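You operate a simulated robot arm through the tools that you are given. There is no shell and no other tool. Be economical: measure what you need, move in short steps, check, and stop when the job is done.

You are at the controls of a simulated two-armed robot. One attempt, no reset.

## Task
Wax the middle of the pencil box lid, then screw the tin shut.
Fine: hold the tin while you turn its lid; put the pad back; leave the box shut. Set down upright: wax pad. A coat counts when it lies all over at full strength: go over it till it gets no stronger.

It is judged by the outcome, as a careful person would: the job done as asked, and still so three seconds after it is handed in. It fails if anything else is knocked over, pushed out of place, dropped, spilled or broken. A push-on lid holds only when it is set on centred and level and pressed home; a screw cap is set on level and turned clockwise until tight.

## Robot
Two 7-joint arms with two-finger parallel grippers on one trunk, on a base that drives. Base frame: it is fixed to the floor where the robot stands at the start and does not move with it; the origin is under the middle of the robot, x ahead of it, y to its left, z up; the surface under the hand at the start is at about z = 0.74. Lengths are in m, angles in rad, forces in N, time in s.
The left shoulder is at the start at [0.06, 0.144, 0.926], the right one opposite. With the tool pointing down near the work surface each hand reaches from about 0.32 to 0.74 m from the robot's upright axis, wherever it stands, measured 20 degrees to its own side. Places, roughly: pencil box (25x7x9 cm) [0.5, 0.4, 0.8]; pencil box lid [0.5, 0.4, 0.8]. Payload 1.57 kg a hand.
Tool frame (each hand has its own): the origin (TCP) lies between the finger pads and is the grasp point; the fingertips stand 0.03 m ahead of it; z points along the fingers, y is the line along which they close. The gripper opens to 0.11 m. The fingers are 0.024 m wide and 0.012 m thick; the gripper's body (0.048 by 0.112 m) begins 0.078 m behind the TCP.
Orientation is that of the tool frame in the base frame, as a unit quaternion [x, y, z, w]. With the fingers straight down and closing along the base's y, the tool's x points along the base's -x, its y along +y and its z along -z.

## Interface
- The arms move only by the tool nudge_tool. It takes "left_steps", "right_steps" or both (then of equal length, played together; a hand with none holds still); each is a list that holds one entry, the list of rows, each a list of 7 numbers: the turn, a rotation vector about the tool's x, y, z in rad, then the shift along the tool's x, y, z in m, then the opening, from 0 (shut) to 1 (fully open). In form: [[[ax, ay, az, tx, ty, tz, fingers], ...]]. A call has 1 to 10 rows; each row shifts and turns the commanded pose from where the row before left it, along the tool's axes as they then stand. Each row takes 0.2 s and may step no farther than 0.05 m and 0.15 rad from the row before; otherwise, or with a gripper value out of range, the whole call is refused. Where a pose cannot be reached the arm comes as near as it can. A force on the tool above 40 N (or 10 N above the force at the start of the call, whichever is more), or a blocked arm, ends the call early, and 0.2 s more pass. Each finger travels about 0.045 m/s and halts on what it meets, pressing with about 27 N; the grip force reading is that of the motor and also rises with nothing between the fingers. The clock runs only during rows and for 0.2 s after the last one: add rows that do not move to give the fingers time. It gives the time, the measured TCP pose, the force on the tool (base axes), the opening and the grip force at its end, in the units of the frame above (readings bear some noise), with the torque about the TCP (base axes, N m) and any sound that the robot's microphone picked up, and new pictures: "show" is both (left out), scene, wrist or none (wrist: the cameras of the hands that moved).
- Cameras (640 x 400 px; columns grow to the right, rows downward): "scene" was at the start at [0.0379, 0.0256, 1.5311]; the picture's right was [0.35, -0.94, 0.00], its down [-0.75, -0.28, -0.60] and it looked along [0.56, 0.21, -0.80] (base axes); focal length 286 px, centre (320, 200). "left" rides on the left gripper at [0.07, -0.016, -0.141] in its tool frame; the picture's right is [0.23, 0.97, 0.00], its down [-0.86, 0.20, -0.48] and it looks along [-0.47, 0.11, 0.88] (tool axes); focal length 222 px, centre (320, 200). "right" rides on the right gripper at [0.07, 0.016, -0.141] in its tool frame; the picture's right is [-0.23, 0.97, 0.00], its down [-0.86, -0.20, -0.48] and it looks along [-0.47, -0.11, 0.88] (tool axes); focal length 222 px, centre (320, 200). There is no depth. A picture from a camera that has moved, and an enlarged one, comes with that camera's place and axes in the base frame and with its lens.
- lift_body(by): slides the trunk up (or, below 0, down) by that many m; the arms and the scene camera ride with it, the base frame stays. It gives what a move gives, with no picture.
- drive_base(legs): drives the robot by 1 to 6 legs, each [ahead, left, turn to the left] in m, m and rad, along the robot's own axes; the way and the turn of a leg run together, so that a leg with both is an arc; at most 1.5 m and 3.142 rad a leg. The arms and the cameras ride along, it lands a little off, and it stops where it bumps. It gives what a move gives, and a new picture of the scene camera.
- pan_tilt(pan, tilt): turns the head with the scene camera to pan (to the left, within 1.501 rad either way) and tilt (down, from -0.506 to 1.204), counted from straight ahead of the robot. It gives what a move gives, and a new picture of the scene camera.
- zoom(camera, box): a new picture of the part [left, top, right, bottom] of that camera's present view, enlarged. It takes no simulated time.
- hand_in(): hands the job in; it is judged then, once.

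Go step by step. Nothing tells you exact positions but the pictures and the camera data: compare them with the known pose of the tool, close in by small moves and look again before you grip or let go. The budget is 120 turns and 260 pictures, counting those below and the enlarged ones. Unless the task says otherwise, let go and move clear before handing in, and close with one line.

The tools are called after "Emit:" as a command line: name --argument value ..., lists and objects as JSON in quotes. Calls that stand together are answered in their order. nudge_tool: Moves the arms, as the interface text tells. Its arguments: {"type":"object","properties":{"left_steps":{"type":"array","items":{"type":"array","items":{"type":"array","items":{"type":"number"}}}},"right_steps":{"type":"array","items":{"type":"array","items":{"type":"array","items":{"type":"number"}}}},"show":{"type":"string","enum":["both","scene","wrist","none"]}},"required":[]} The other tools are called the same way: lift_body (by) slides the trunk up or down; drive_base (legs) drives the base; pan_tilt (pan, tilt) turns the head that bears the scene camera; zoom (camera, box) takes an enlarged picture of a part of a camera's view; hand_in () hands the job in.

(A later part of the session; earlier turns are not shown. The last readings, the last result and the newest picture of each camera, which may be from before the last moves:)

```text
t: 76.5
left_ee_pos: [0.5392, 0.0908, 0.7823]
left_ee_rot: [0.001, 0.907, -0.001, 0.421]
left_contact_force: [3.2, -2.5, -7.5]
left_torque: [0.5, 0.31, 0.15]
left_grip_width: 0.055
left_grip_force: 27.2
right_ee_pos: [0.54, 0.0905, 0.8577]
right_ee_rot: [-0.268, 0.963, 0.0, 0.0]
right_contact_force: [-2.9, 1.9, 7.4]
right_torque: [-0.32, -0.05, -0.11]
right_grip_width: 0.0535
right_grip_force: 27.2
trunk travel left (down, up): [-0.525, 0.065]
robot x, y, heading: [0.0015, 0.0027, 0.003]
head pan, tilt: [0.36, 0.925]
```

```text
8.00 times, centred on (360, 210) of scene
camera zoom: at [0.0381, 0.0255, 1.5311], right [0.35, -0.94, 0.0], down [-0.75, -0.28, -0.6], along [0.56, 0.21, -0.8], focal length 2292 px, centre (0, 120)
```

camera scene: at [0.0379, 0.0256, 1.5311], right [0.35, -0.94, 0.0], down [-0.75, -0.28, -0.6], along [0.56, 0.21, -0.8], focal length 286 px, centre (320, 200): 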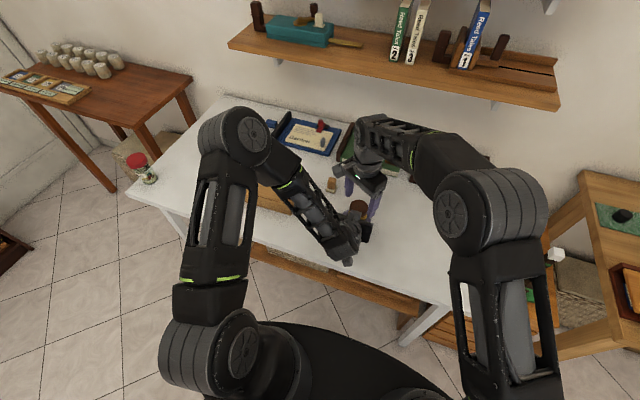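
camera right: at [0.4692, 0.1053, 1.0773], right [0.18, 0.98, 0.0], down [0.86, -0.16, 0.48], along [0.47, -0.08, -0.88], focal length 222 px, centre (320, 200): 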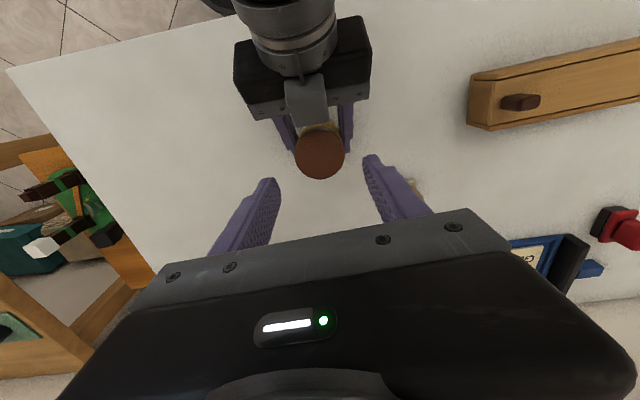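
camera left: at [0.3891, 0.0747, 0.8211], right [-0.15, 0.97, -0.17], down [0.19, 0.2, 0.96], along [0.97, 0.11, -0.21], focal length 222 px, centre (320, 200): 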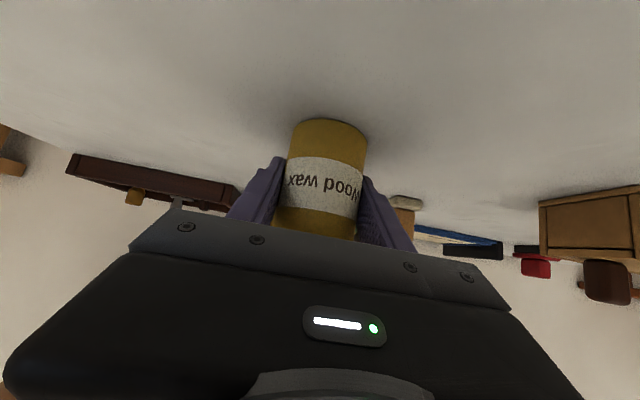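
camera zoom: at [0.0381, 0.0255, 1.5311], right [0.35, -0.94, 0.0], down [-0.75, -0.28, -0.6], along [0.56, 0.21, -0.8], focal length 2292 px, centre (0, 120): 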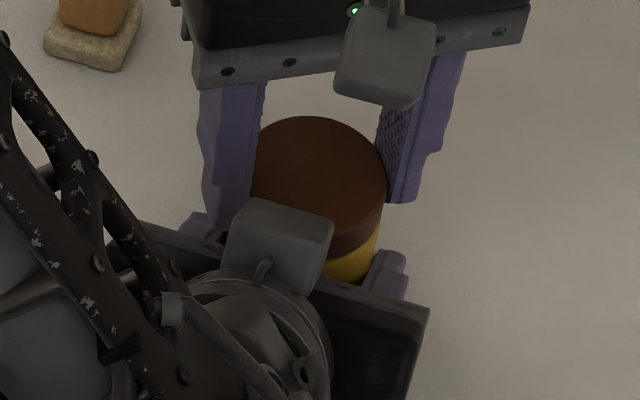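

Progress with low torque and the body nearly still. Several more ratchets.

Emit:
nudge_tool --right_steps '[[[0, 0, 0, 0, 0, 0, 0.5], [0, 0, 0, 0, 0, 0, 0.64], [0, 0, 0.14, 0, 0, 0, 0.64], [0, 0, 0.14, 0, 0, 0, 0.64], [0, 0, 0.14, 0, 0, 0, 0.64], [0, 0, 0.14, 0, 0, 0, 0.64], [0, 0, 0.14, 0, 0, 0, 0.64], [0, 0, 0.14, 0, 0, 0, 0.64], [0, 0, 0.14, 0, 0, 0, 0.6], [0, 0, 0, 0, 0, 0, 0.4]]]' --show "none"

Emit:
nudge_tool --right_steps '[[[0, 0, 0, 0, 0, 0, 0.3], [0, 0, 0, 0, 0, 0, 0.3], [0, 0, -0.14, 0, 0, 0, 0.3], [0, 0, -0.14, 0, 0, 0, 0.3], [0, 0, -0.14, 0, 0, 0, 0.3], [0, 0, -0.14, 0, 0, 0, 0.3], [0, 0, -0.14, 0, 0, 0, 0.3], [0, 0, -0.14, 0, 0, 0, 0.3], [0, 0, -0.14, 0, 0, 0, 0.3]]]' --show "none"

Emit:
nudge_tool --right_steps '[[[0, 0, 0, 0, 0, 0, 0.5], [0, 0, 0, 0, 0, 0, 0.64], [0, 0, 0.14, 0, 0, 0, 0.64], [0, 0, 0.14, 0, 0, 0, 0.64], [0, 0, 0.14, 0, 0, 0, 0.64], [0, 0, 0.14, 0, 0, 0, 0.64], [0, 0, 0.14, 0, 0, 0, 0.64], [0, 0, 0.14, 0, 0, 0, 0.64], [0, 0, 0.14, 0, 0, 0, 0.6], [0, 0, 0, 0, 0, 0, 0.4]]]' --show "none"

Emit:
nudge_tool --right_steps '[[[0, 0, 0, 0, 0, 0, 0.3], [0, 0, 0, 0, 0, 0, 0.3], [0, 0, -0.14, 0, 0, 0, 0.3], [0, 0, -0.14, 0, 0, 0, 0.3], [0, 0, -0.14, 0, 0, 0, 0.3], [0, 0, -0.14, 0, 0, 0, 0.3], [0, 0, -0.14, 0, 0, 0, 0.3], [0, 0, -0.14, 0, 0, 0, 0.3], [0, 0, -0.14, 0, 0, 0, 0.3]]]' --show "none"

Emit:
zoom --camera "left" --box '[240, 100, 420, 250]'

Emit:
zoom --camera "scene" --box '[330, 185, 390, 235]'

```text
t: 78.7
left_ee_pos: [0.5396, 0.0911, 0.7829]
left_ee_rot: [0.0, 0.907, 0.0, 0.421]
left_contact_force: [-0.8, -0.1, -1.1]
left_torque: [-0.02, 0.04, 0.03]
left_grip_width: 0.0549
left_grip_force: 27.2
right_ee_pos: [0.5395, 0.0928, 0.8579]
right_ee_rot: [0.218, 0.976, 0.001, 0.0]
right_contact_force: [-0.2, 0.5, -0.4]
right_torque: [0.05, -0.01, -0.06]
right_grip_width: 0.0538
right_grip_force: 5.6
trunk travel left (down, up): [-0.525, 0.065]
robot x, y, heading: [0.0007, -0.0013, 0.002]
head pan, tilt: [0.36, 0.925]
```

```text
t: 80.7
left_ee_pos: [0.5401, 0.0913, 0.7821]
left_ee_rot: [0.0, 0.907, 0.0, 0.422]
left_contact_force: [3.3, -0.5, -1.9]
left_torque: [0.24, 0.18, 0.02]
left_grip_width: 0.0547
left_grip_force: 26.5
right_ee_pos: [0.5407, 0.0913, 0.8586]
right_ee_rot: [-0.268, 0.964, 0.0, 0.001]
right_contact_force: [-3.2, -0.9, 1.2]
right_torque: [-0.24, 0.06, 0.0]
right_grip_width: 0.0514
right_grip_force: 26.9
trunk travel left (down, up): [-0.525, 0.065]
robot x, y, heading: [-0.0007, -0.0014, 0.002]
head pan, tilt: [0.36, 0.925]
```

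```text
t: 82.9
left_ee_pos: [0.5404, 0.0921, 0.7819]
left_ee_rot: [0.0, 0.907, 0.0, 0.421]
left_contact_force: [0.1, -0.5, -1.5]
left_torque: [-0.02, 0.01, 0.04]
left_grip_width: 0.0544
left_grip_force: 26.6
right_ee_pos: [0.5397, 0.0914, 0.858]
right_ee_rot: [0.218, 0.976, 0.001, 0.0]
right_contact_force: [-0.6, -0.2, 0.2]
right_torque: [-0.03, 0.02, -0.01]
right_grip_width: 0.0539
right_grip_force: 13.2
trunk travel left (down, up): [-0.525, 0.065]
robot x, y, heading: [0.0011, -0.0007, -0.005]
head pan, tilt: [0.36, 0.925]
```

```text
t: 84.9
left_ee_pos: [0.5392, 0.0905, 0.7825]
left_ee_rot: [0.0, 0.907, 0.0, 0.421]
left_contact_force: [5.0, 2.0, -4.9]
left_torque: [0.1, 0.32, 0.0]
left_grip_width: 0.0546
left_grip_force: 27.5
right_ee_pos: [0.5395, 0.091, 0.8584]
right_ee_rot: [-0.268, 0.963, 0.001, 0.0]
right_contact_force: [-4.6, -1.6, 4.2]
right_torque: [-0.29, 0.08, -0.02]
right_grip_width: 0.0534
right_grip_force: 26.8
trunk travel left (down, up): [-0.525, 0.065]
robot x, y, heading: [-0.0023, 0.0004, 0.002]
head pan, tilt: [0.36, 0.925]
```

```text
2.67 times, centred on (330, 175) of left
camera zoom: at [0.3891, 0.0747, 0.821], right [-0.15, 0.97, -0.17], down [0.19, 0.2, 0.96], along [0.97, 0.11, -0.21], focal length 592 px, centre (293, 267)
```

zoom: 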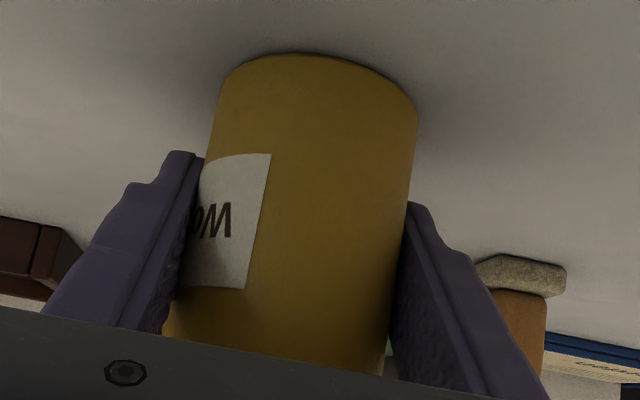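

```text
8.00 times, centred on (360, 210) of scene
camera zoom: at [0.0381, 0.0255, 1.5311], right [0.35, -0.94, 0.0], down [-0.75, -0.28, -0.6], along [0.56, 0.21, -0.8], focal length 2292 px, centre (0, 120)
```

zoom: 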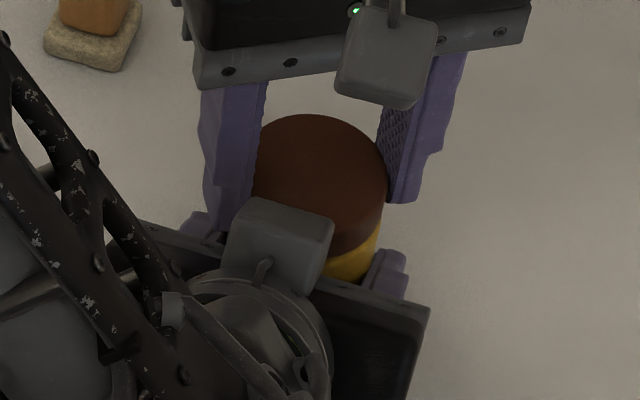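

Zero torque now; the body is still. Pull test.

Emit:
nudge_tool --right_steps '[[[0, 0, 0, 0, 0, -0.002, 0.3], [0, 0, 0, 0, 0, -0.002, 0.3], [0, 0, 0, 0, 0, 0, 0.3]]]' --show "none"

Emit:
zoom --camera "scene" --box '[330, 185, 390, 235]'

```text
t: 85.7
left_ee_pos: [0.542, 0.0898, 0.7837]
left_ee_rot: [0.0, 0.906, 0.0, 0.423]
left_contact_force: [-5.8, 0.6, 17.0]
left_torque: [0.06, -0.07, 0.1]
left_grip_width: 0.0549
left_grip_force: 26.6
right_ee_pos: [0.5408, 0.0909, 0.8609]
right_ee_rot: [-0.268, 0.963, -0.001, -0.001]
right_contact_force: [6.0, 0.0, -17.1]
right_torque: [-0.15, -0.41, -0.08]
right_grip_width: 0.0536
right_grip_force: 26.9
trunk travel left (down, up): [-0.525, 0.065]
robot x, y, heading: [-0.0008, 0.0037, 0.005]
head pan, tilt: [0.36, 0.925]
```

```text
8.00 times, centred on (360, 210) of scene
camera zoom: at [0.0381, 0.0256, 1.5311], right [0.35, -0.94, 0.0], down [-0.75, -0.28, -0.6], along [0.56, 0.21, -0.8], focal length 2292 px, centre (0, 120)
```

zoom: 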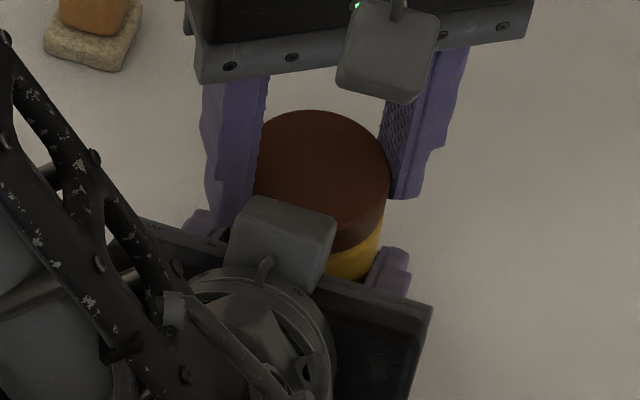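

Still threaded, but evidence (tin bottom/cap heights) suggests the cap is slowly rising. I'll continue with more ratchets, letting the hand rise slightly.

Emit:
nudge_tool --right_steps '[[[0, 0, 0, 0, 0, 0.003, 0.5], [0, 0, 0, 0, 0, 0, 0.64], [0, 0, 0.14, 0, 0, 0, 0.64], [0, 0, 0.14, 0, 0, 0, 0.64], [0, 0, 0.14, 0, 0, 0, 0.64], [0, 0, 0.14, 0, 0, 0, 0.64], [0, 0, 0.14, 0, 0, 0, 0.64], [0, 0, 0.14, 0, 0, 0, 0.64], [0, 0, 0.14, 0, 0, 0, 0.6], [0, 0, 0, 0, 0, 0, 0.4]]]' --show "none"

Emit:
nudge_tool --right_steps '[[[0, 0, 0, 0, 0, 0, 0.3], [0, 0, 0, 0, 0, 0, 0.3], [0, 0, -0.14, 0, 0, 0, 0.3], [0, 0, -0.14, 0, 0, 0, 0.3], [0, 0, -0.14, 0, 0, 0, 0.3], [0, 0, -0.14, 0, 0, 0, 0.3], [0, 0, -0.14, 0, 0, 0, 0.3], [0, 0, -0.14, 0, 0, 0, 0.3], [0, 0, -0.14, 0, 0, 0, 0.3]]]' --show "none"

Emit:
nudge_tool --right_steps '[[[0, 0, 0, 0, 0, 0, 0.5], [0, 0, 0, 0, 0, 0, 0.64], [0, 0, 0.14, 0, 0, 0, 0.64], [0, 0, 0.14, 0, 0, 0, 0.64], [0, 0, 0.14, 0, 0, 0, 0.64], [0, 0, 0.14, 0, 0, 0, 0.64], [0, 0, 0.14, 0, 0, 0, 0.64], [0, 0, 0.14, 0, 0, 0, 0.64], [0, 0, 0.14, 0, 0, 0, 0.6], [0, 0, 0, 0, 0, 0, 0.4]]]' --show "none"

Emit:
nudge_tool --right_steps '[[[0, 0, 0, 0, 0, 0, 0.3], [0, 0, 0, 0, 0, 0, 0.3], [0, 0, -0.14, 0, 0, 0, 0.3], [0, 0, -0.14, 0, 0, 0, 0.3], [0, 0, -0.14, 0, 0, 0, 0.3], [0, 0, -0.14, 0, 0, 0, 0.3], [0, 0, -0.14, 0, 0, 0, 0.3], [0, 0, -0.14, 0, 0, 0, 0.3], [0, 0, -0.14, 0, 0, 0, 0.3]]]' --show "none"

Emit:
nudge_tool --right_steps '[[[0, 0, 0, 0, 0, 0, 0.5], [0, 0, 0, 0, 0, 0, 0.64], [0, 0, 0.14, 0, 0, 0, 0.64], [0, 0, 0.14, 0, 0, 0, 0.64], [0, 0, 0.14, 0, 0, 0, 0.64], [0, 0, 0.14, 0, 0, 0, 0.64], [0, 0, 0.14, 0, 0, 0, 0.64], [0, 0, 0.14, 0, 0, 0, 0.64], [0, 0, 0.14, 0, 0, 0, 0.6], [0, 0, 0, 0, 0, 0, 0.4]]]' --show "none"

Emit:
nudge_tool --right_steps '[[[0, 0, 0, 0, 0, 0, 0.3], [0, 0, 0, 0, 0, 0, 0.3], [0, 0, -0.14, 0, 0, 0, 0.3], [0, 0, -0.14, 0, 0, 0, 0.3], [0, 0, -0.14, 0, 0, 0, 0.3], [0, 0, -0.14, 0, 0, 0, 0.3], [0, 0, -0.14, 0, 0, 0, 0.3], [0, 0, -0.14, 0, 0, 0, 0.3], [0, 0, -0.14, 0, 0, 0, 0.3]]]' --show "none"

Emit:
zoom --camera "scene" --box '[330, 185, 390, 235]'

Emit:
zoom --camera "left" --box '[240, 100, 420, 250]'

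```text
t: 87.9
left_ee_pos: [0.5405, 0.0912, 0.7816]
left_ee_rot: [0.0, 0.906, 0.0, 0.422]
left_contact_force: [1.3, -0.3, -1.9]
left_torque: [-0.07, 0.05, 0.01]
left_grip_width: 0.0544
left_grip_force: 26.8
right_ee_pos: [0.5396, 0.0918, 0.8584]
right_ee_rot: [0.218, 0.976, 0.0, 0.0]
right_contact_force: [-0.5, -1.4, 0.7]
right_torque: [-0.02, 0.02, 0.01]
right_grip_width: 0.0529
right_grip_force: 13.0
trunk travel left (down, up): [-0.525, 0.065]
robot x, y, heading: [0.0025, 0.0035, -0.001]
head pan, tilt: [0.36, 0.925]
```

```text
t: 89.9
left_ee_pos: [0.5401, 0.0923, 0.7841]
left_ee_rot: [-0.001, 0.907, 0.0, 0.421]
left_contact_force: [3.0, 0.7, -1.2]
left_torque: [0.2, 0.21, 0.01]
left_grip_width: 0.0544
left_grip_force: 27.0
right_ee_pos: [0.5396, 0.092, 0.8594]
right_ee_rot: [-0.268, 0.963, 0.0, 0.0]
right_contact_force: [-2.9, 0.1, 0.9]
right_torque: [-0.24, 0.07, -0.01]
right_grip_width: 0.0524
right_grip_force: 27.0
trunk travel left (down, up): [-0.525, 0.065]
robot x, y, heading: [-0.0017, 0.0003, -0.001]
head pan, tilt: [0.36, 0.925]
```

```text
t: 92.1
left_ee_pos: [0.5394, 0.0924, 0.7828]
left_ee_rot: [-0.001, 0.907, 0.001, 0.421]
left_contact_force: [0.7, 0.6, -1.2]
left_torque: [-0.03, 0.06, 0.03]
left_grip_width: 0.0541
left_grip_force: 27.3
right_ee_pos: [0.5401, 0.0913, 0.8601]
right_ee_rot: [0.217, 0.976, 0.0, 0.0]
right_contact_force: [-0.8, -1.9, -0.4]
right_torque: [0.02, 0.03, 0.01]
right_grip_width: 0.0532
right_grip_force: 12.7
trunk travel left (down, up): [-0.525, 0.065]
robot x, y, heading: [-0.0043, 0.0026, 0.004]
head pan, tilt: [0.36, 0.925]
```

```text
t: 94.1
left_ee_pos: [0.5397, 0.0921, 0.7821]
left_ee_rot: [0.0, 0.907, 0.001, 0.42]
left_contact_force: [-0.1, -0.8, -0.8]
left_torque: [-0.03, -0.01, 0.0]
left_grip_width: 0.0544
left_grip_force: 27.5
right_ee_pos: [0.5398, 0.0903, 0.8599]
right_ee_rot: [-0.269, 0.963, 0.0, 0.0]
right_contact_force: [-0.2, 0.8, 0.5]
right_torque: [0.03, -0.05, 0.06]
right_grip_width: 0.0529
right_grip_force: 26.7
trunk travel left (down, up): [-0.525, 0.065]
robot x, y, heading: [-0.0003, 0.0007, 0.002]
head pan, tilt: [0.36, 0.925]
```

```text
t: 96.3
left_ee_pos: [0.5401, 0.0912, 0.7832]
left_ee_rot: [-0.001, 0.907, 0.001, 0.421]
left_contact_force: [0.2, -0.1, -0.3]
left_torque: [-0.01, 0.0, 0.01]
left_grip_width: 0.0541
left_grip_force: 26.8
right_ee_pos: [0.5396, 0.0912, 0.8601]
right_ee_rot: [0.218, 0.976, 0.0, 0.0]
right_contact_force: [0.4, 0.1, 0.4]
right_torque: [0.03, 0.01, -0.03]
right_grip_width: 0.0535
right_grip_force: 13.2
trunk travel left (down, up): [-0.525, 0.065]
robot x, y, heading: [-0.0024, -0.0007, -0.002]
head pan, tilt: [0.36, 0.925]
```

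```text
t: 98.3
left_ee_pos: [0.5417, 0.0913, 0.7822]
left_ee_rot: [-0.001, 0.907, 0.0, 0.421]
left_contact_force: [-0.1, 1.0, -0.9]
left_torque: [0.02, 0.02, 0.03]
left_grip_width: 0.0539
left_grip_force: 26.7
right_ee_pos: [0.5385, 0.0906, 0.8584]
right_ee_rot: [-0.267, 0.964, 0.0, 0.0]
right_contact_force: [-1.4, -0.9, 1.3]
right_torque: [-0.04, -0.01, -0.03]
right_grip_width: 0.053
right_grip_force: 27.1
trunk travel left (down, up): [-0.525, 0.065]
robot x, y, heading: [-0.0018, -0.0008, -0.0]
head pan, tilt: [0.36, 0.925]
```

```text
8.00 times, centred on (360, 210) of scene
camera zoom: at [0.0382, 0.0255, 1.5311], right [0.35, -0.94, 0.0], down [-0.75, -0.28, -0.6], along [0.56, 0.21, -0.8], focal length 2292 px, centre (0, 120)
```

zoom: 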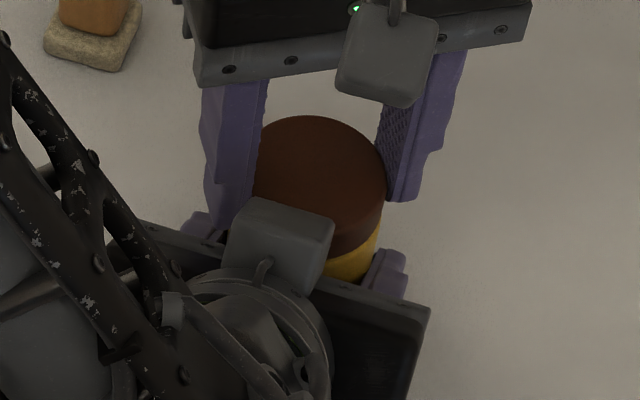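

```text
2.67 times, centred on (330, 175) of left
camera zoom: at [0.3891, 0.0747, 0.821], right [-0.15, 0.97, -0.17], down [0.19, 0.2, 0.96], along [0.97, 0.11, -0.21], focal length 592 px, centre (293, 267)
```

zoom: 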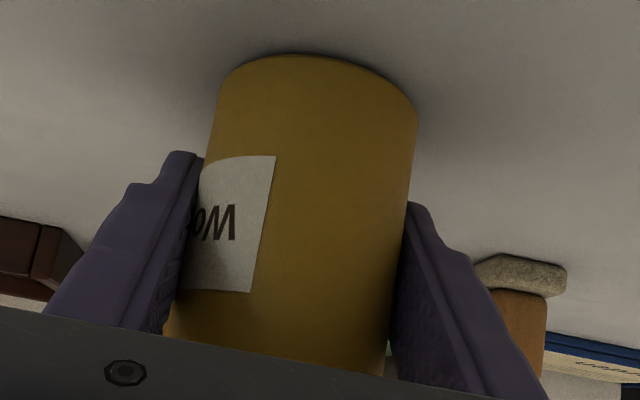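

Forces are now nearly nil even laterally. Pull test with a bit more lift.

Emit:
nudge_tool --right_steps '[[[0, 0, 0, 0, 0, -0.002, 0.3], [0, 0, 0, 0, 0, -0.002, 0.3], [0, 0, 0, 0, 0, -0.002, 0.3], [0, 0, 0, 0, 0, 0, 0.3]]]' --show "none"

Emit:
zoom --camera "scene" --box '[330, 185, 390, 235]'

```text
t: 99.3
left_ee_pos: [0.5395, 0.0916, 0.7819]
left_ee_rot: [-0.001, 0.907, 0.001, 0.421]
left_contact_force: [0.5, 0.4, -1.0]
left_torque: [-0.02, 0.02, -0.01]
left_grip_width: 0.0545
left_grip_force: 26.9
right_ee_pos: [0.5395, 0.0903, 0.8657]
right_ee_rot: [-0.267, 0.964, 0.0, 0.0]
right_contact_force: [-0.3, -0.9, 0.5]
right_torque: [0.02, 0.01, 0.01]
right_grip_width: 0.053
right_grip_force: 26.4
trunk travel left (down, up): [-0.525, 0.065]
robot x, y, heading: [-0.0022, -0.0001, 0.001]
head pan, tilt: [0.36, 0.925]
```

```text
8.00 times, centred on (360, 210) of scene
camera zoom: at [0.0381, 0.0256, 1.5311], right [0.35, -0.94, 0.0], down [-0.75, -0.28, -0.6], along [0.56, 0.21, -0.8], focal length 2292 px, centre (0, 120)
```

zoom: 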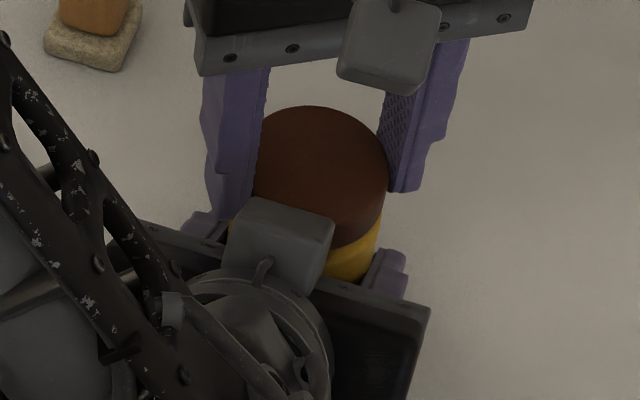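

The cap lifts freely — it's off. Lift it clear and look into the tin.

Emit:
nudge_tool --right_steps '[[[0, 0, 0, 0, 0, -0.01, 0.3], [0, 0, 0, 0, 0, -0.03, 0.3], [0, 0, 0, 0, 0, -0.04, 0.3], [0, 0, 0, 0, 0, -0.04, 0.3], [0, 0, 0, 0, 0, 0, 0.3]]]' --show "wrist"

Emit:
zoom --camera "scene" --box '[320, 140, 400, 235]'

```text
t: 100.5
left_ee_pos: [0.5393, 0.0911, 0.7834]
left_ee_rot: [0.0, 0.907, 0.001, 0.421]
left_contact_force: [-0.2, -0.4, -1.1]
left_torque: [0.02, 0.0, 0.01]
left_grip_width: 0.0541
left_grip_force: 27.2
right_ee_pos: [0.5399, 0.0917, 0.9848]
right_ee_rot: [-0.267, 0.964, 0.0, 0.001]
right_contact_force: [-0.2, 0.4, 0.2]
right_torque: [-0.01, -0.04, -0.02]
right_grip_width: 0.0529
right_grip_force: 27.0
trunk travel left (down, up): [-0.525, 0.065]
robot x, y, heading: [-0.0001, 0.0002, -0.001]
head pan, tilt: [0.36, 0.925]
camera right: at [0.4712, 0.0707, 1.1259], right [-0.31, 0.95, 0.0], down [0.84, 0.27, 0.48], along [0.46, 0.15, -0.88], focal length 222 px, centre (320, 200)
```

right: 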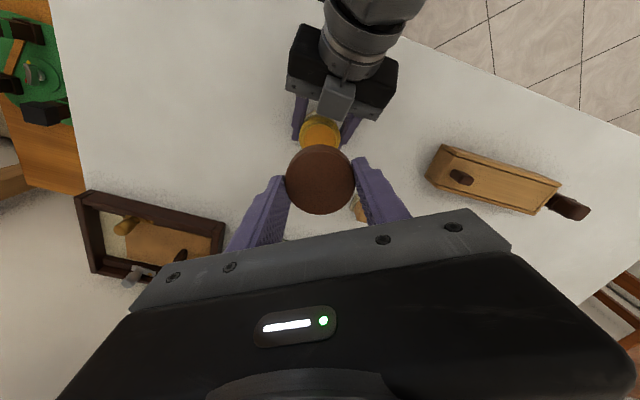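

```text
4.21 times, centred on (360, 188) of scene
camera zoom: at [0.0382, 0.0256, 1.531], right [0.35, -0.94, 0.0], down [-0.75, -0.28, -0.6], along [0.56, 0.21, -0.8], focal length 1206 px, centre (152, 253)
```

zoom: 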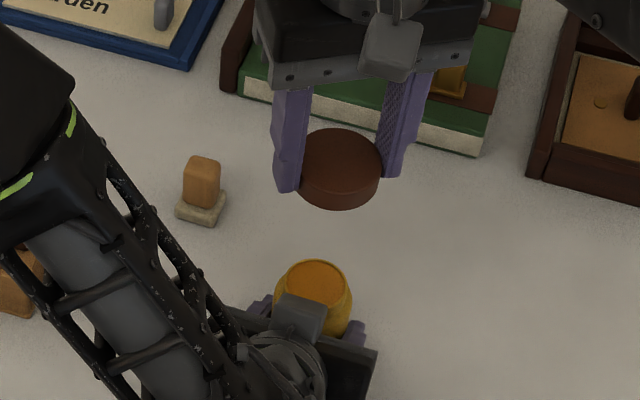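

The tin is open with amber wax near the rim. Move the cap (held by the right hand) aside; then release the tin with the left and back off.

Emit:
nudge_tool --right_steps '[[[0, 0, 0, 0.0206, -0.0343, -0.006, 0.3], [0, 0, 0, 0.0206, -0.0343, -0.006, 0.3], [0, 0, 0, 0.0206, -0.0343, -0.006, 0.3], [0, 0, 0, 0.0206, -0.0343, -0.006, 0.3], [0, 0, 0, 0.0206, -0.0343, -0.006, 0.3], [0, 0, 0, 0, 0, 0, 0.3]]]' --left_steps '[[[0, 0, 0, 0, 0, 0, 0.2], [0, 0, 0, 0, 0, 0, 0.2], [0, 0, 0, 0, 0, 0, 0.5], [0, 0, 0, 0, 0, 0, 0.6], [0, 0, 0, 0, 0, 0, 0.8], [0, 0, 0, 0, 0, 0, 0.95]]]' --show "scene"

Emit:
zoom --camera "scene" --box '[320, 170, 400, 240]'

```text
t: 101.9
left_ee_pos: [0.5405, 0.0923, 0.7849]
left_ee_rot: [0.0, 0.907, 0.0, 0.421]
left_contact_force: [-1.1, 0.5, -0.3]
left_torque: [0.0, -0.02, 0.05]
left_grip_width: 0.1044
left_grip_force: 0.1
right_ee_pos: [0.5383, -0.1078, 1.0145]
right_ee_rot: [-0.268, 0.964, 0.0, 0.0]
right_contact_force: [0.0, -0.1, 0.0]
right_torque: [-0.01, 0.0, -0.03]
right_grip_width: 0.0532
right_grip_force: 26.8
trunk travel left (down, up): [-0.525, 0.065]
robot x, y, heading: [-0.0037, -0.0014, 0.001]
head pan, tilt: [0.36, 0.925]
camera scene: at [0.0381, 0.0258, 1.5311], right [0.35, -0.94, 0.0], down [-0.75, -0.28, -0.6], along [0.56, 0.21, -0.8], focal length 286 px, centre (320, 200)
```

scene: 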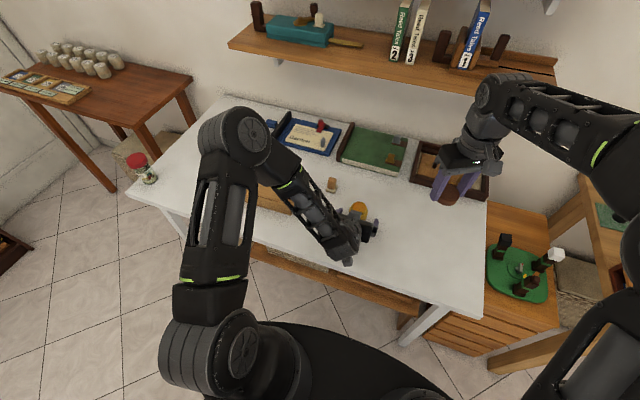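

```text
5.71 times, centred on (360, 205) of scene
camera zoom: at [0.0381, 0.0258, 1.5311], right [0.35, -0.94, 0.0], down [-0.75, -0.28, -0.6], along [0.56, 0.21, -0.8], focal length 1637 px, centre (91, 171)
```

zoom: 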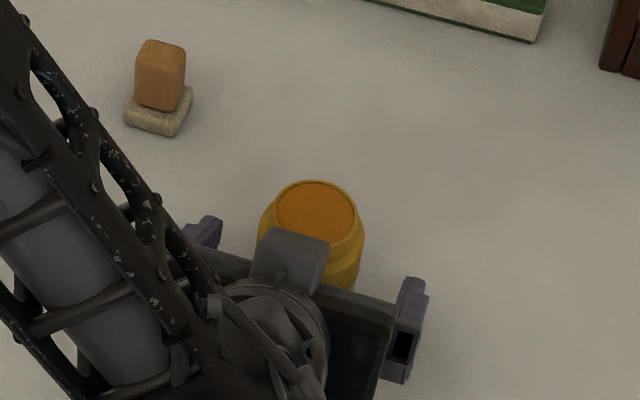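

Emit:
nudge_tool --left_steps '[[[0, 0, 0, 0, 0, -0.0375, 1], [0, 0, 0, 0, 0, -0.0375, 1], [0, 0, 0, -0.0255, 0, -0.0215, 1], [0, 0, 0, -0.0255, 0, -0.0215, 1], [0, 0, 0, -0.0255, 0, -0.0215, 1], [0, 0.145, 0, 0, 0, 0, 1], [0, 0.145, 0, 0, 0, 0, 1], [0, 0.145, 0, 0, 0, 0, 1], [0, 0.145, 0, 0, 0, 0, 1], [0, 0.145, 0, 0, 0, 0, 1]]]' --show "scene"

```text
t: 104.1
left_ee_pos: [0.4828, 0.0916, 0.931]
left_ee_rot: [0.0, 0.997, -0.001, 0.072]
left_contact_force: [-0.3, 0.2, -0.4]
left_torque: [0.0, 0.0, 0.0]
left_grip_width: 0.1101
left_grip_force: 0.1
right_ee_pos: [0.5398, -0.1075, 1.0151]
right_ee_rot: [-0.268, 0.964, 0.001, 0.0]
right_contact_force: [-1.1, 0.3, 0.3]
right_torque: [0.0, -0.01, -0.02]
right_grip_width: 0.0528
right_grip_force: 27.1
trunk travel left (down, up): [-0.525, 0.065]
robot x, y, heading: [0.0002, -0.0018, 0.003]
head pan, tilt: [0.36, 0.925]
camera scene: at [0.0387, 0.0254, 1.531], right [0.35, -0.94, 0.0], down [-0.75, -0.28, -0.6], along [0.56, 0.21, -0.8], focal length 286 px, centre (320, 200)
```

scene: 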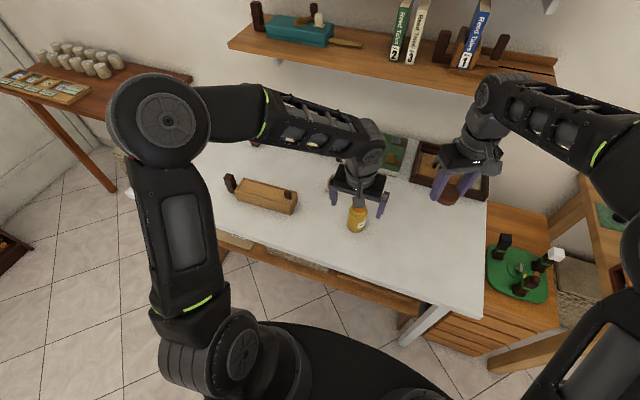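

Emit:
nudge_tool --left_steps '[[[0, 0.144, 0, 0, 0, 0, 1], [0, 0, 0, -0.034, 0.0244, 0, 0.8], [0, 0, 0, -0.034, 0.0244, 0, 0.7], [0, 0, 0, -0.034, 0.0244, 0, 0.6], [0, 0, 0, -0.034, 0.0244, 0, 0.6], [0, 0, 0, -0.034, 0.0243, 0, 0.6], [0, 0, 0, 0, 0, 0, 0.6]]]'

Emit:
zoom --camera "left" --box '[280, 110, 360, 180]'

Emit:
zoom --camera "scene" --box '[320, 180, 400, 240]'

```text
t: 105.7
left_ee_pos: [0.652, 0.2126, 0.9322]
left_ee_rot: [0.0, 1.0, 0.0, 0.0]
left_contact_force: [-1.4, -0.5, -0.2]
left_torque: [-0.03, 0.0, -0.01]
left_grip_width: 0.066
left_grip_force: 0.0
right_ee_pos: [0.5397, -0.1072, 1.0156]
right_ee_rot: [-0.267, 0.964, 0.0, 0.0]
right_contact_force: [0.1, -0.3, 0.4]
right_torque: [-0.01, 0.03, 0.01]
right_grip_width: 0.0531
right_grip_force: 27.1
trunk travel left (down, up): [-0.525, 0.065]
robot x, y, heading: [-0.0022, 0.0004, -0.001]
head pan, tilt: [0.36, 0.925]
camera scene: at [0.0375, 0.0253, 1.5311], right [0.35, -0.94, 0.0], down [-0.75, -0.28, -0.6], along [0.56, 0.21, -0.8], focal length 286 px, centre (320, 200)
camera left: at [0.5844, 0.1962, 1.0745], right [-0.23, 0.97, 0.0], down [0.85, 0.2, 0.48], along [0.47, 0.11, -0.88], focal length 222 px, centre (320, 200)
```

scene: 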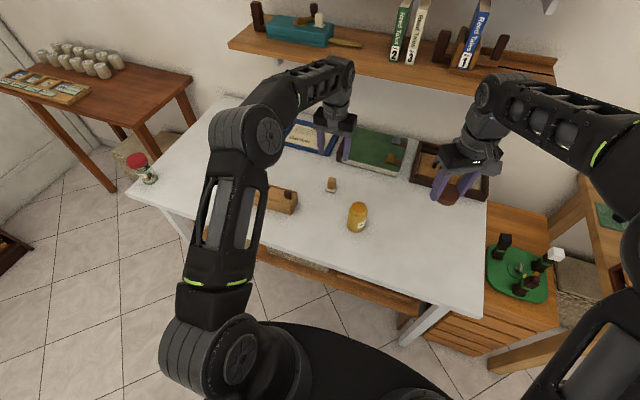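
left: 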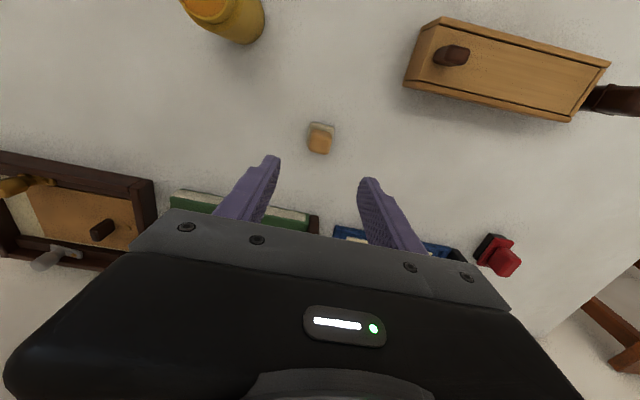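

```text
5.71 times, centred on (320, 145) of left
camera zoom: at [0.5844, 0.1962, 1.0745], right [-0.23, 0.97, 0.0], down [0.85, 0.2, 0.48], along [0.47, 0.11, -0.88], focal length 1269 px, centre (320, 514)
```

zoom: 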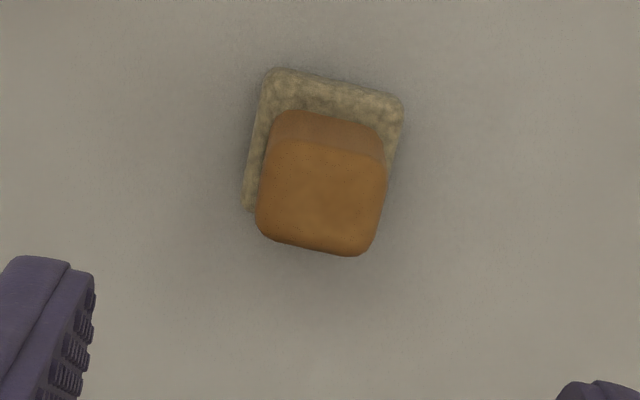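

```text
6.67 times, centred on (360, 210) of scene
camera zoom: at [0.0375, 0.0253, 1.5311], right [0.35, -0.94, 0.0], down [-0.75, -0.28, -0.6], along [0.56, 0.21, -0.8], focal length 1910 px, centre (53, 133)
```

zoom: 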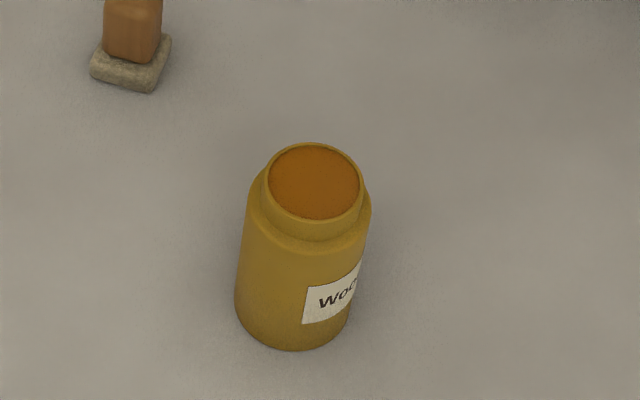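

The tin's wax lies near the rim. I'll pick up the pad again.

Emit:
nudge_tool --left_steps '[[[0, 0, 0, -0.0013, 0.0004, 0.045, 0.6], [0, 0, 0, 0, 0, 0.045, 0.6], [0, 0, 0, 0, 0, 0.035, 0.6], [0, 0, 0, 0, 0, 0.018, 0.5], [0, 0, 0, 0, 0, 0, 0.3], [0, 0, 0, 0, 0, 0, 0.1], [0, 0, 0, 0, 0, 0, 0.0], [0, 0, 0, 0, 0, 0, 0.0], [0, 0, 0, 0, 0, 0, 0.0]]]' --show "wrist"

Emit:
zoom --camera "scene" --box '[345, 195, 370, 215]'

```text
t: 107.7
left_ee_pos: [0.6518, 0.2133, 0.7879]
left_ee_rot: [0.0, 1.0, 0.0, 0.0]
left_contact_force: [0.3, -0.7, -1.4]
left_torque: [-0.01, -0.02, 0.04]
left_grip_width: 0.0269
left_grip_force: 26.9
right_ee_pos: [0.5391, -0.108, 1.0148]
right_ee_rot: [-0.267, 0.964, 0.0, 0.0]
right_contact_force: [0.5, 0.1, 0.2]
right_torque: [-0.04, 0.03, 0.04]
right_grip_width: 0.0528
right_grip_force: 26.8
trunk travel left (down, up): [-0.525, 0.065]
robot x, y, heading: [0.0019, -0.0014, -0.002]
head pan, tilt: [0.36, 0.925]
camera left: at [0.5853, 0.1966, 0.9306], right [-0.23, 0.97, 0.0], down [0.85, 0.2, 0.48], along [0.47, 0.11, -0.88], focal length 222 px, centre (320, 200)
```

left: 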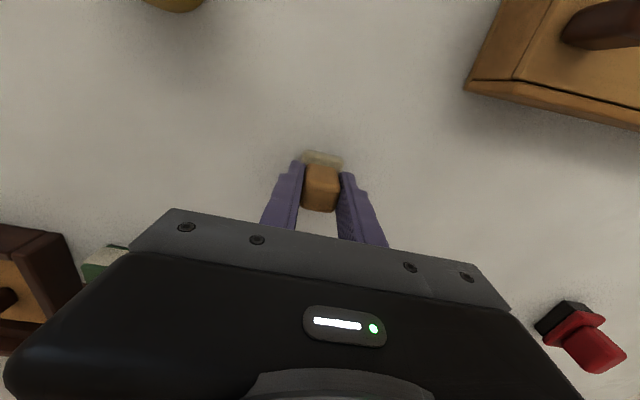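

```text
16.00 times, centred on (358, 205) of scene
camera zoom: at [0.0381, 0.0255, 1.5311], right [0.35, -0.94, 0.0], down [-0.75, -0.28, -0.6], along [0.56, 0.21, -0.8], focal length 4583 px, centre (-280, 120)
```

zoom: 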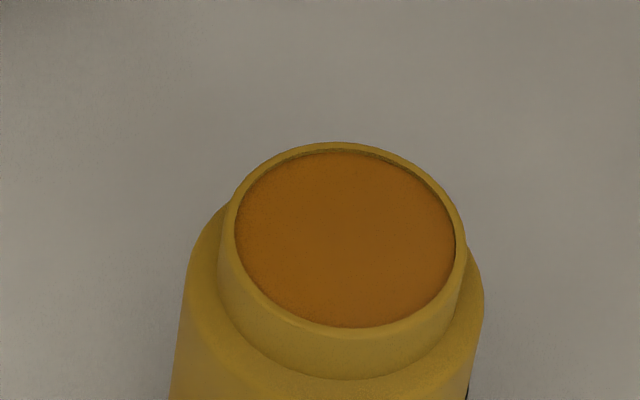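

The wax is 1–2 mm below the rim. Carry the pad above the tin mouth.

Emit:
nudge_tool --left_steps '[[[0, 0, 0, 0, 0, -0.045, 0], [0, 0, 0, 0, 0, -0.05, 0], [0, 0, 0, 0, 0, -0.045, 0], [0, 0, 0, 0.0281, -0.0306, 0, 0], [0, 0, 0, 0.0281, -0.0306, 0, 0], [0, 0, 0, 0.0281, -0.0306, 0, 0], [0, 0, 0, 0.0282, -0.0305, 0, 0], [0, 0, 0, 0, 0, 0.02, 0], [0, 0, 0, 0, 0, 0, 0]]]'

Emit:
zoom --camera "left" --box '[260, 120, 380, 220]'

Emit:
zoom --camera "scene" --box '[320, 165, 400, 235]'

```text
t: 109.7
left_ee_pos: [0.5426, 0.0921, 0.9085]
left_ee_rot: [0.0, 1.0, 0.0, 0.002]
left_contact_force: [-0.1, 0.3, -0.6]
left_torque: [0.0, 0.03, -0.02]
left_grip_width: 0.0271
left_grip_force: 26.7
right_ee_pos: [0.5394, -0.1087, 1.015]
right_ee_rot: [-0.268, 0.963, 0.001, 0.0]
right_contact_force: [0.7, 0.3, -0.6]
right_torque: [0.0, -0.01, -0.01]
right_grip_width: 0.0528
right_grip_force: 27.2
trunk travel left (down, up): [-0.525, 0.065]
robot x, y, heading: [0.0007, -0.0024, -0.001]
head pan, tilt: [0.36, 0.925]
camera scene: at [0.0376, 0.0254, 1.5311], right [0.35, -0.94, 0.0], down [-0.75, -0.28, -0.6], along [0.56, 0.21, -0.8], focal length 286 px, centre (320, 200)
camera left: at [0.4738, 0.0755, 1.0502], right [-0.23, 0.97, 0.0], down [0.85, 0.2, 0.48], along [0.47, 0.11, -0.88], focal length 222 px, centre (320, 200)
```

scene: 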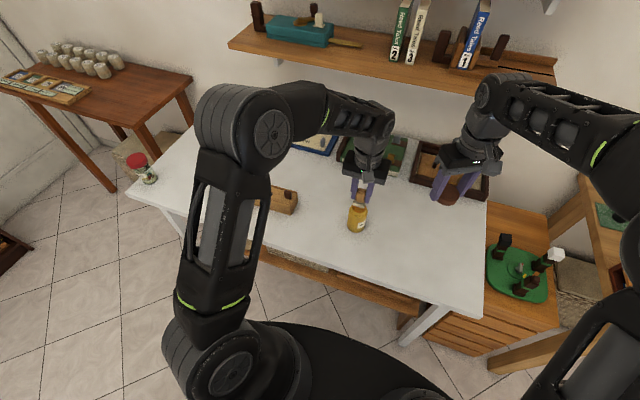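
left: 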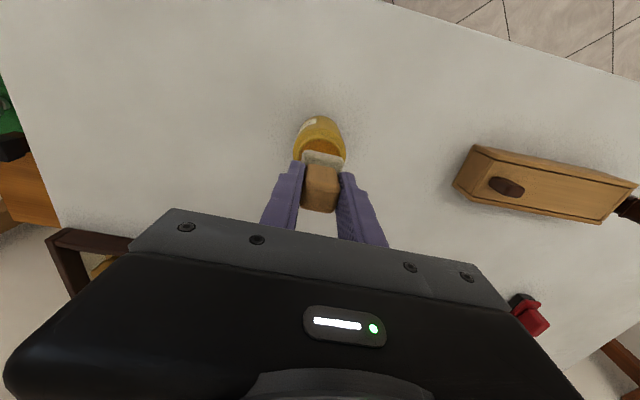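

```text
4.00 times, centred on (320, 170) of left
camera zoom: at [0.4738, 0.0755, 1.0502], right [-0.23, 0.97, 0.0], down [0.85, 0.2, 0.48], along [0.47, 0.11, -0.88], focal length 888 px, centre (320, 320)
```

zoom: 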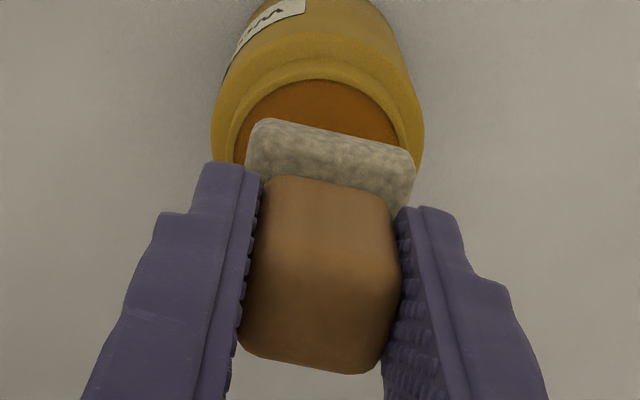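

```text
5.71 times, centred on (360, 200) of scene
camera zoom: at [0.0376, 0.0254, 1.5311], right [0.35, -0.94, 0.0], down [-0.75, -0.28, -0.6], along [0.56, 0.21, -0.8], focal length 1637 px, centre (91, 200)
```

zoom: 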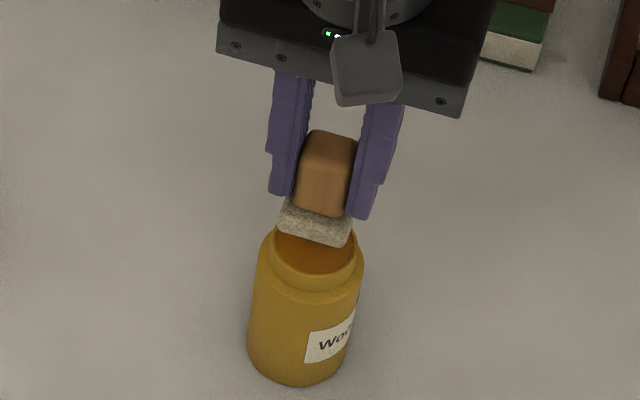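

Emit:
nudge_tool --left_steps '[[[0, 0, 0, 0.002, -0.0018, 0.008, 0], [0, 0, 0, 0, 0, 0.006, 0], [0, 0, 0, 0, 0, 0.003, 0], [0, 0, 0, 0, 0, 0, 0]]]' --show "none"

Emit:
zoom --camera "scene" --box '[330, 180, 390, 230]'

Emit:
nudge_tool --left_steps '[[[0, 0, 0, 0, 0, 0.002, 0], [0, 0, 0, 0, 0, 0, 0]]]' --show "none"

Emit:
nudge_tool --left_steps '[[[0, 0, 0, 0, 0, 0.002, 0], [0, 0, 0, 0, 0, 0, 0]]]' --show "none"

Emit:
zoom --camera "scene" --box '[330, 180, 390, 230]'

```text
t: 110.7
left_ee_pos: [0.5406, 0.0902, 0.8909]
left_ee_rot: [-0.001, 1.0, -0.001, 0.0]
left_contact_force: [0.5, -0.4, -0.1]
left_torque: [-0.02, 0.01, 0.03]
left_grip_width: 0.0273
left_grip_force: 27.2
right_ee_pos: [0.5393, -0.1088, 1.0146]
right_ee_rot: [-0.267, 0.964, 0.0, 0.0]
right_contact_force: [0.2, -0.6, 0.4]
right_torque: [0.0, 0.01, 0.01]
right_grip_width: 0.0528
right_grip_force: 26.8
trunk travel left (down, up): [-0.525, 0.065]
robot x, y, heading: [-0.0009, 0.0028, -0.002]
head pan, tilt: [0.36, 0.925]
```

```text
8.00 times, centred on (360, 205) of scene
camera zoom: at [0.038, 0.0255, 1.5311], right [0.35, -0.94, 0.0], down [-0.75, -0.28, -0.6], along [0.56, 0.21, -0.8], focal length 2292 px, centre (0, 160)
```

zoom: 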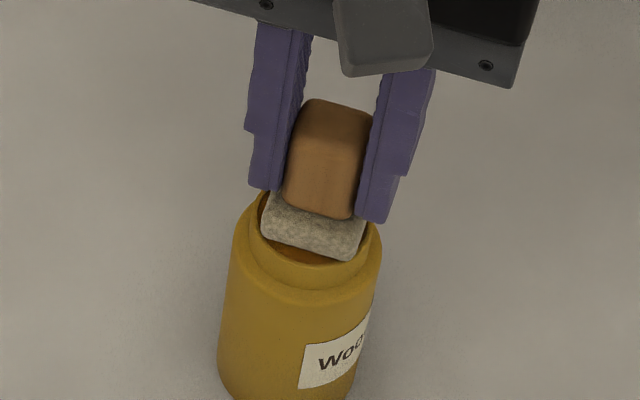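

```text
t: 111.3
left_ee_pos: [0.5397, 0.089, 0.8896]
left_ee_rot: [0.0, 1.0, 0.0, 0.001]
left_contact_force: [-0.2, 0.4, 6.8]
left_torque: [0.06, -0.05, 0.02]
left_grip_width: 0.0271
left_grip_force: 27.2
right_ee_pos: [0.5395, -0.1076, 1.0146]
right_ee_rot: [-0.267, 0.964, 0.0, 0.0]
right_contact_force: [-0.1, -0.3, 0.9]
right_torque: [0.03, -0.04, -0.05]
right_grip_width: 0.0527
right_grip_force: 27.2
trunk travel left (down, up): [-0.525, 0.065]
robot x, y, heading: [0.0015, 0.0017, 0.001]
head pan, tilt: [0.36, 0.925]
```

```text
t: 111.9
left_ee_pos: [0.5409, 0.0889, 0.8896]
left_ee_rot: [0.0, 1.0, 0.0, 0.003]
left_contact_force: [-0.5, 1.9, 21.9]
left_torque: [0.12, -0.07, 0.01]
left_grip_width: 0.0272
left_grip_force: 26.8
right_ee_pos: [0.5384, -0.1074, 1.0151]
right_ee_rot: [-0.266, 0.964, 0.0, 0.0]
right_contact_force: [-0.3, -0.4, 0.5]
right_torque: [0.01, 0.0, 0.0]
right_grip_width: 0.0527
right_grip_force: 26.8
trunk travel left (down, up): [-0.525, 0.065]
robot x, y, heading: [-0.0028, 0.0037, -0.005]
head pan, tilt: [0.36, 0.925]
```

```text
8.00 times, centred on (360, 205) of scene
camera zoom: at [0.036, 0.0253, 1.5314], right [0.35, -0.94, 0.0], down [-0.75, -0.28, -0.6], along [0.56, 0.21, -0.8], focal length 2292 px, centre (0, 160)
```

zoom: 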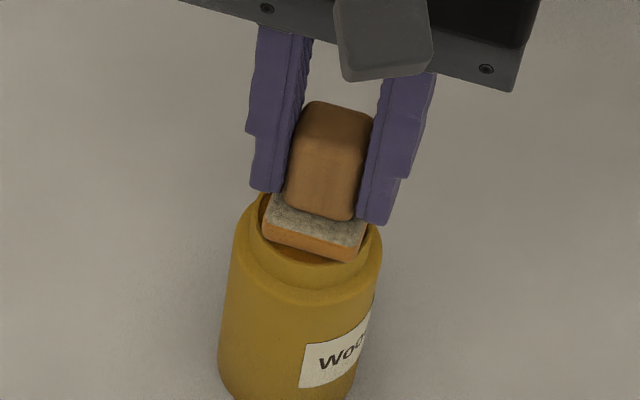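

The felt's underside turned amber: it's charged. Lift out and carry to the lid.

Emit:
nudge_tool --left_steps '[[[0, 0, 0, 0, 0, -0.015, 0], [0, 0, 0, 0, 0, -0.035, 0], [0, 0, 0, 0.0014, 0.0444, 0, 0], [0, 0, 0, 0.0014, 0.0444, 0, 0], [0, 0, 0, 0.0014, 0.0444, 0, 0], [0, 0, 0, 0.0014, 0.0444, 0, 0], [0, 0, 0, 0.0014, 0.0444, 0, 0], [0, 0, 0, 0.0014, 0.0444, 0, 0], [0, 0, 0, 0.0014, 0.0444, 0, 0], [0, 0, 0, 0, 0, 0.045, 0]]]'

Emit:
zoom --camera "scene" --box '[225, 150, 305, 210]'

```text
t: 114.1
left_ee_pos: [0.5303, 0.401, 0.8921]
left_ee_rot: [0.0, 1.0, 0.0, 0.0]
left_contact_force: [0.4, 0.0, -0.1]
left_torque: [0.03, 0.04, -0.05]
left_grip_width: 0.0269
left_grip_force: 27.1
right_ee_pos: [0.5397, -0.1069, 1.0141]
right_ee_rot: [-0.267, 0.964, 0.0, 0.0]
right_contact_force: [0.0, 0.1, -0.8]
right_torque: [-0.02, -0.02, -0.01]
right_grip_width: 0.0528
right_grip_force: 26.9
trunk travel left (down, up): [-0.525, 0.065]
robot x, y, heading: [-0.0051, -0.003, -0.001]
head pan, tilt: [0.36, 0.925]
camera scene: at [0.0389, 0.0257, 1.5311], right [0.35, -0.94, 0.0], down [-0.75, -0.28, -0.6], along [0.56, 0.21, -0.8], focal length 286 px, centre (320, 200)
camera left: at [0.4624, 0.3841, 1.0339], right [-0.23, 0.97, 0.0], down [0.85, 0.2, 0.48], along [0.47, 0.11, -0.88], focal length 222 px, centre (320, 200)
```

scene: 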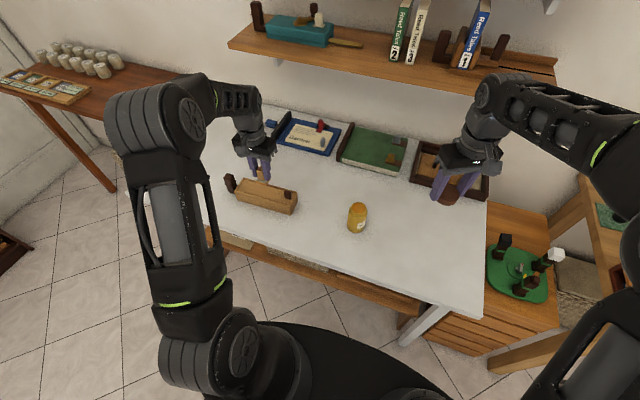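
left: 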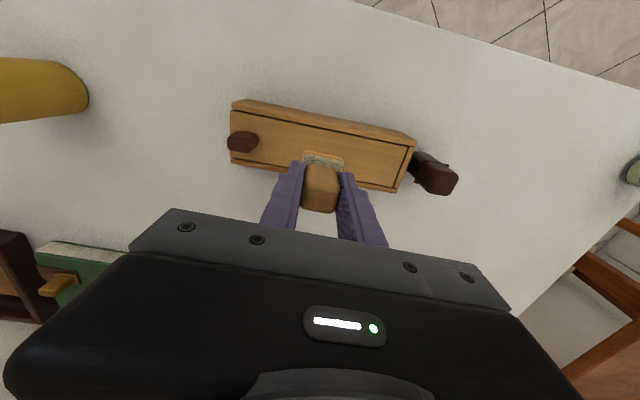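

```text
6.67 times, centred on (265, 180) of scene
camera zoom: at [0.0389, 0.0257, 1.5311], right [0.35, -0.94, 0.0], down [-0.75, -0.28, -0.6], along [0.56, 0.21, -0.8], focal length 1910 px, centre (687, 333)
```

zoom: 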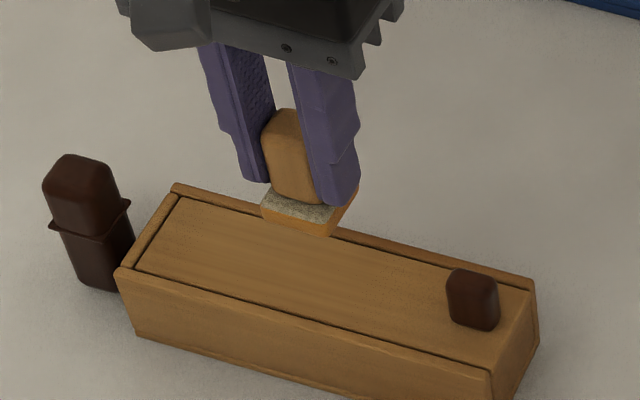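

Descending to the lid and pressing lightly, then a test stroke.

Emit:
nudge_tool --left_steps '[[[0, 0, 0, 0, 0, 0.03, 0], [0, 0, 0, 0, 0, 0.014, 0], [0, 0, 0, 0, 0, 0.004, 0], [0, 0, 0, 0, 0, 0.002, 0], [0, 0, 0, 0, 0, 0, 0]]]' --show "none"

Emit:
nudge_tool --left_steps '[[[0, 0, 0, 0, 0, 0.0015, 0], [0, 0, 0, 0, 0, 0, 0]]]' --show "none"

```text
t: 115.3
left_ee_pos: [0.5298, 0.3988, 0.8414]
left_ee_rot: [0.0, 1.0, 0.0, -0.001]
left_contact_force: [0.8, -0.5, -0.6]
left_torque: [0.02, 0.04, 0.01]
left_grip_width: 0.0269
left_grip_force: 26.8
right_ee_pos: [0.5396, -0.1081, 1.0152]
right_ee_rot: [-0.267, 0.964, 0.0, 0.0]
right_contact_force: [0.2, -0.4, 0.1]
right_torque: [-0.01, 0.02, -0.04]
right_grip_width: 0.0526
right_grip_force: 27.2
trunk travel left (down, up): [-0.525, 0.065]
robot x, y, heading: [-0.0017, 0.0013, 0.004]
head pan, tilt: [0.36, 0.925]
```

```text
t: 115.9
left_ee_pos: [0.5294, 0.3998, 0.8412]
left_ee_rot: [0.001, 1.0, 0.0, 0.0]
left_contact_force: [0.1, 0.1, -0.5]
left_torque: [0.01, 0.03, -0.02]
left_grip_width: 0.0271
left_grip_force: 27.0
right_ee_pos: [0.539, -0.108, 1.0157]
right_ee_rot: [-0.268, 0.963, 0.0, 0.0]
right_contact_force: [-0.1, 0.5, 0.0]
right_torque: [-0.02, 0.02, -0.01]
right_grip_width: 0.0524
right_grip_force: 27.0
trunk travel left (down, up): [-0.525, 0.065]
robot x, y, heading: [-0.0024, 0.0016, 0.0]
head pan, tilt: [0.36, 0.925]
```

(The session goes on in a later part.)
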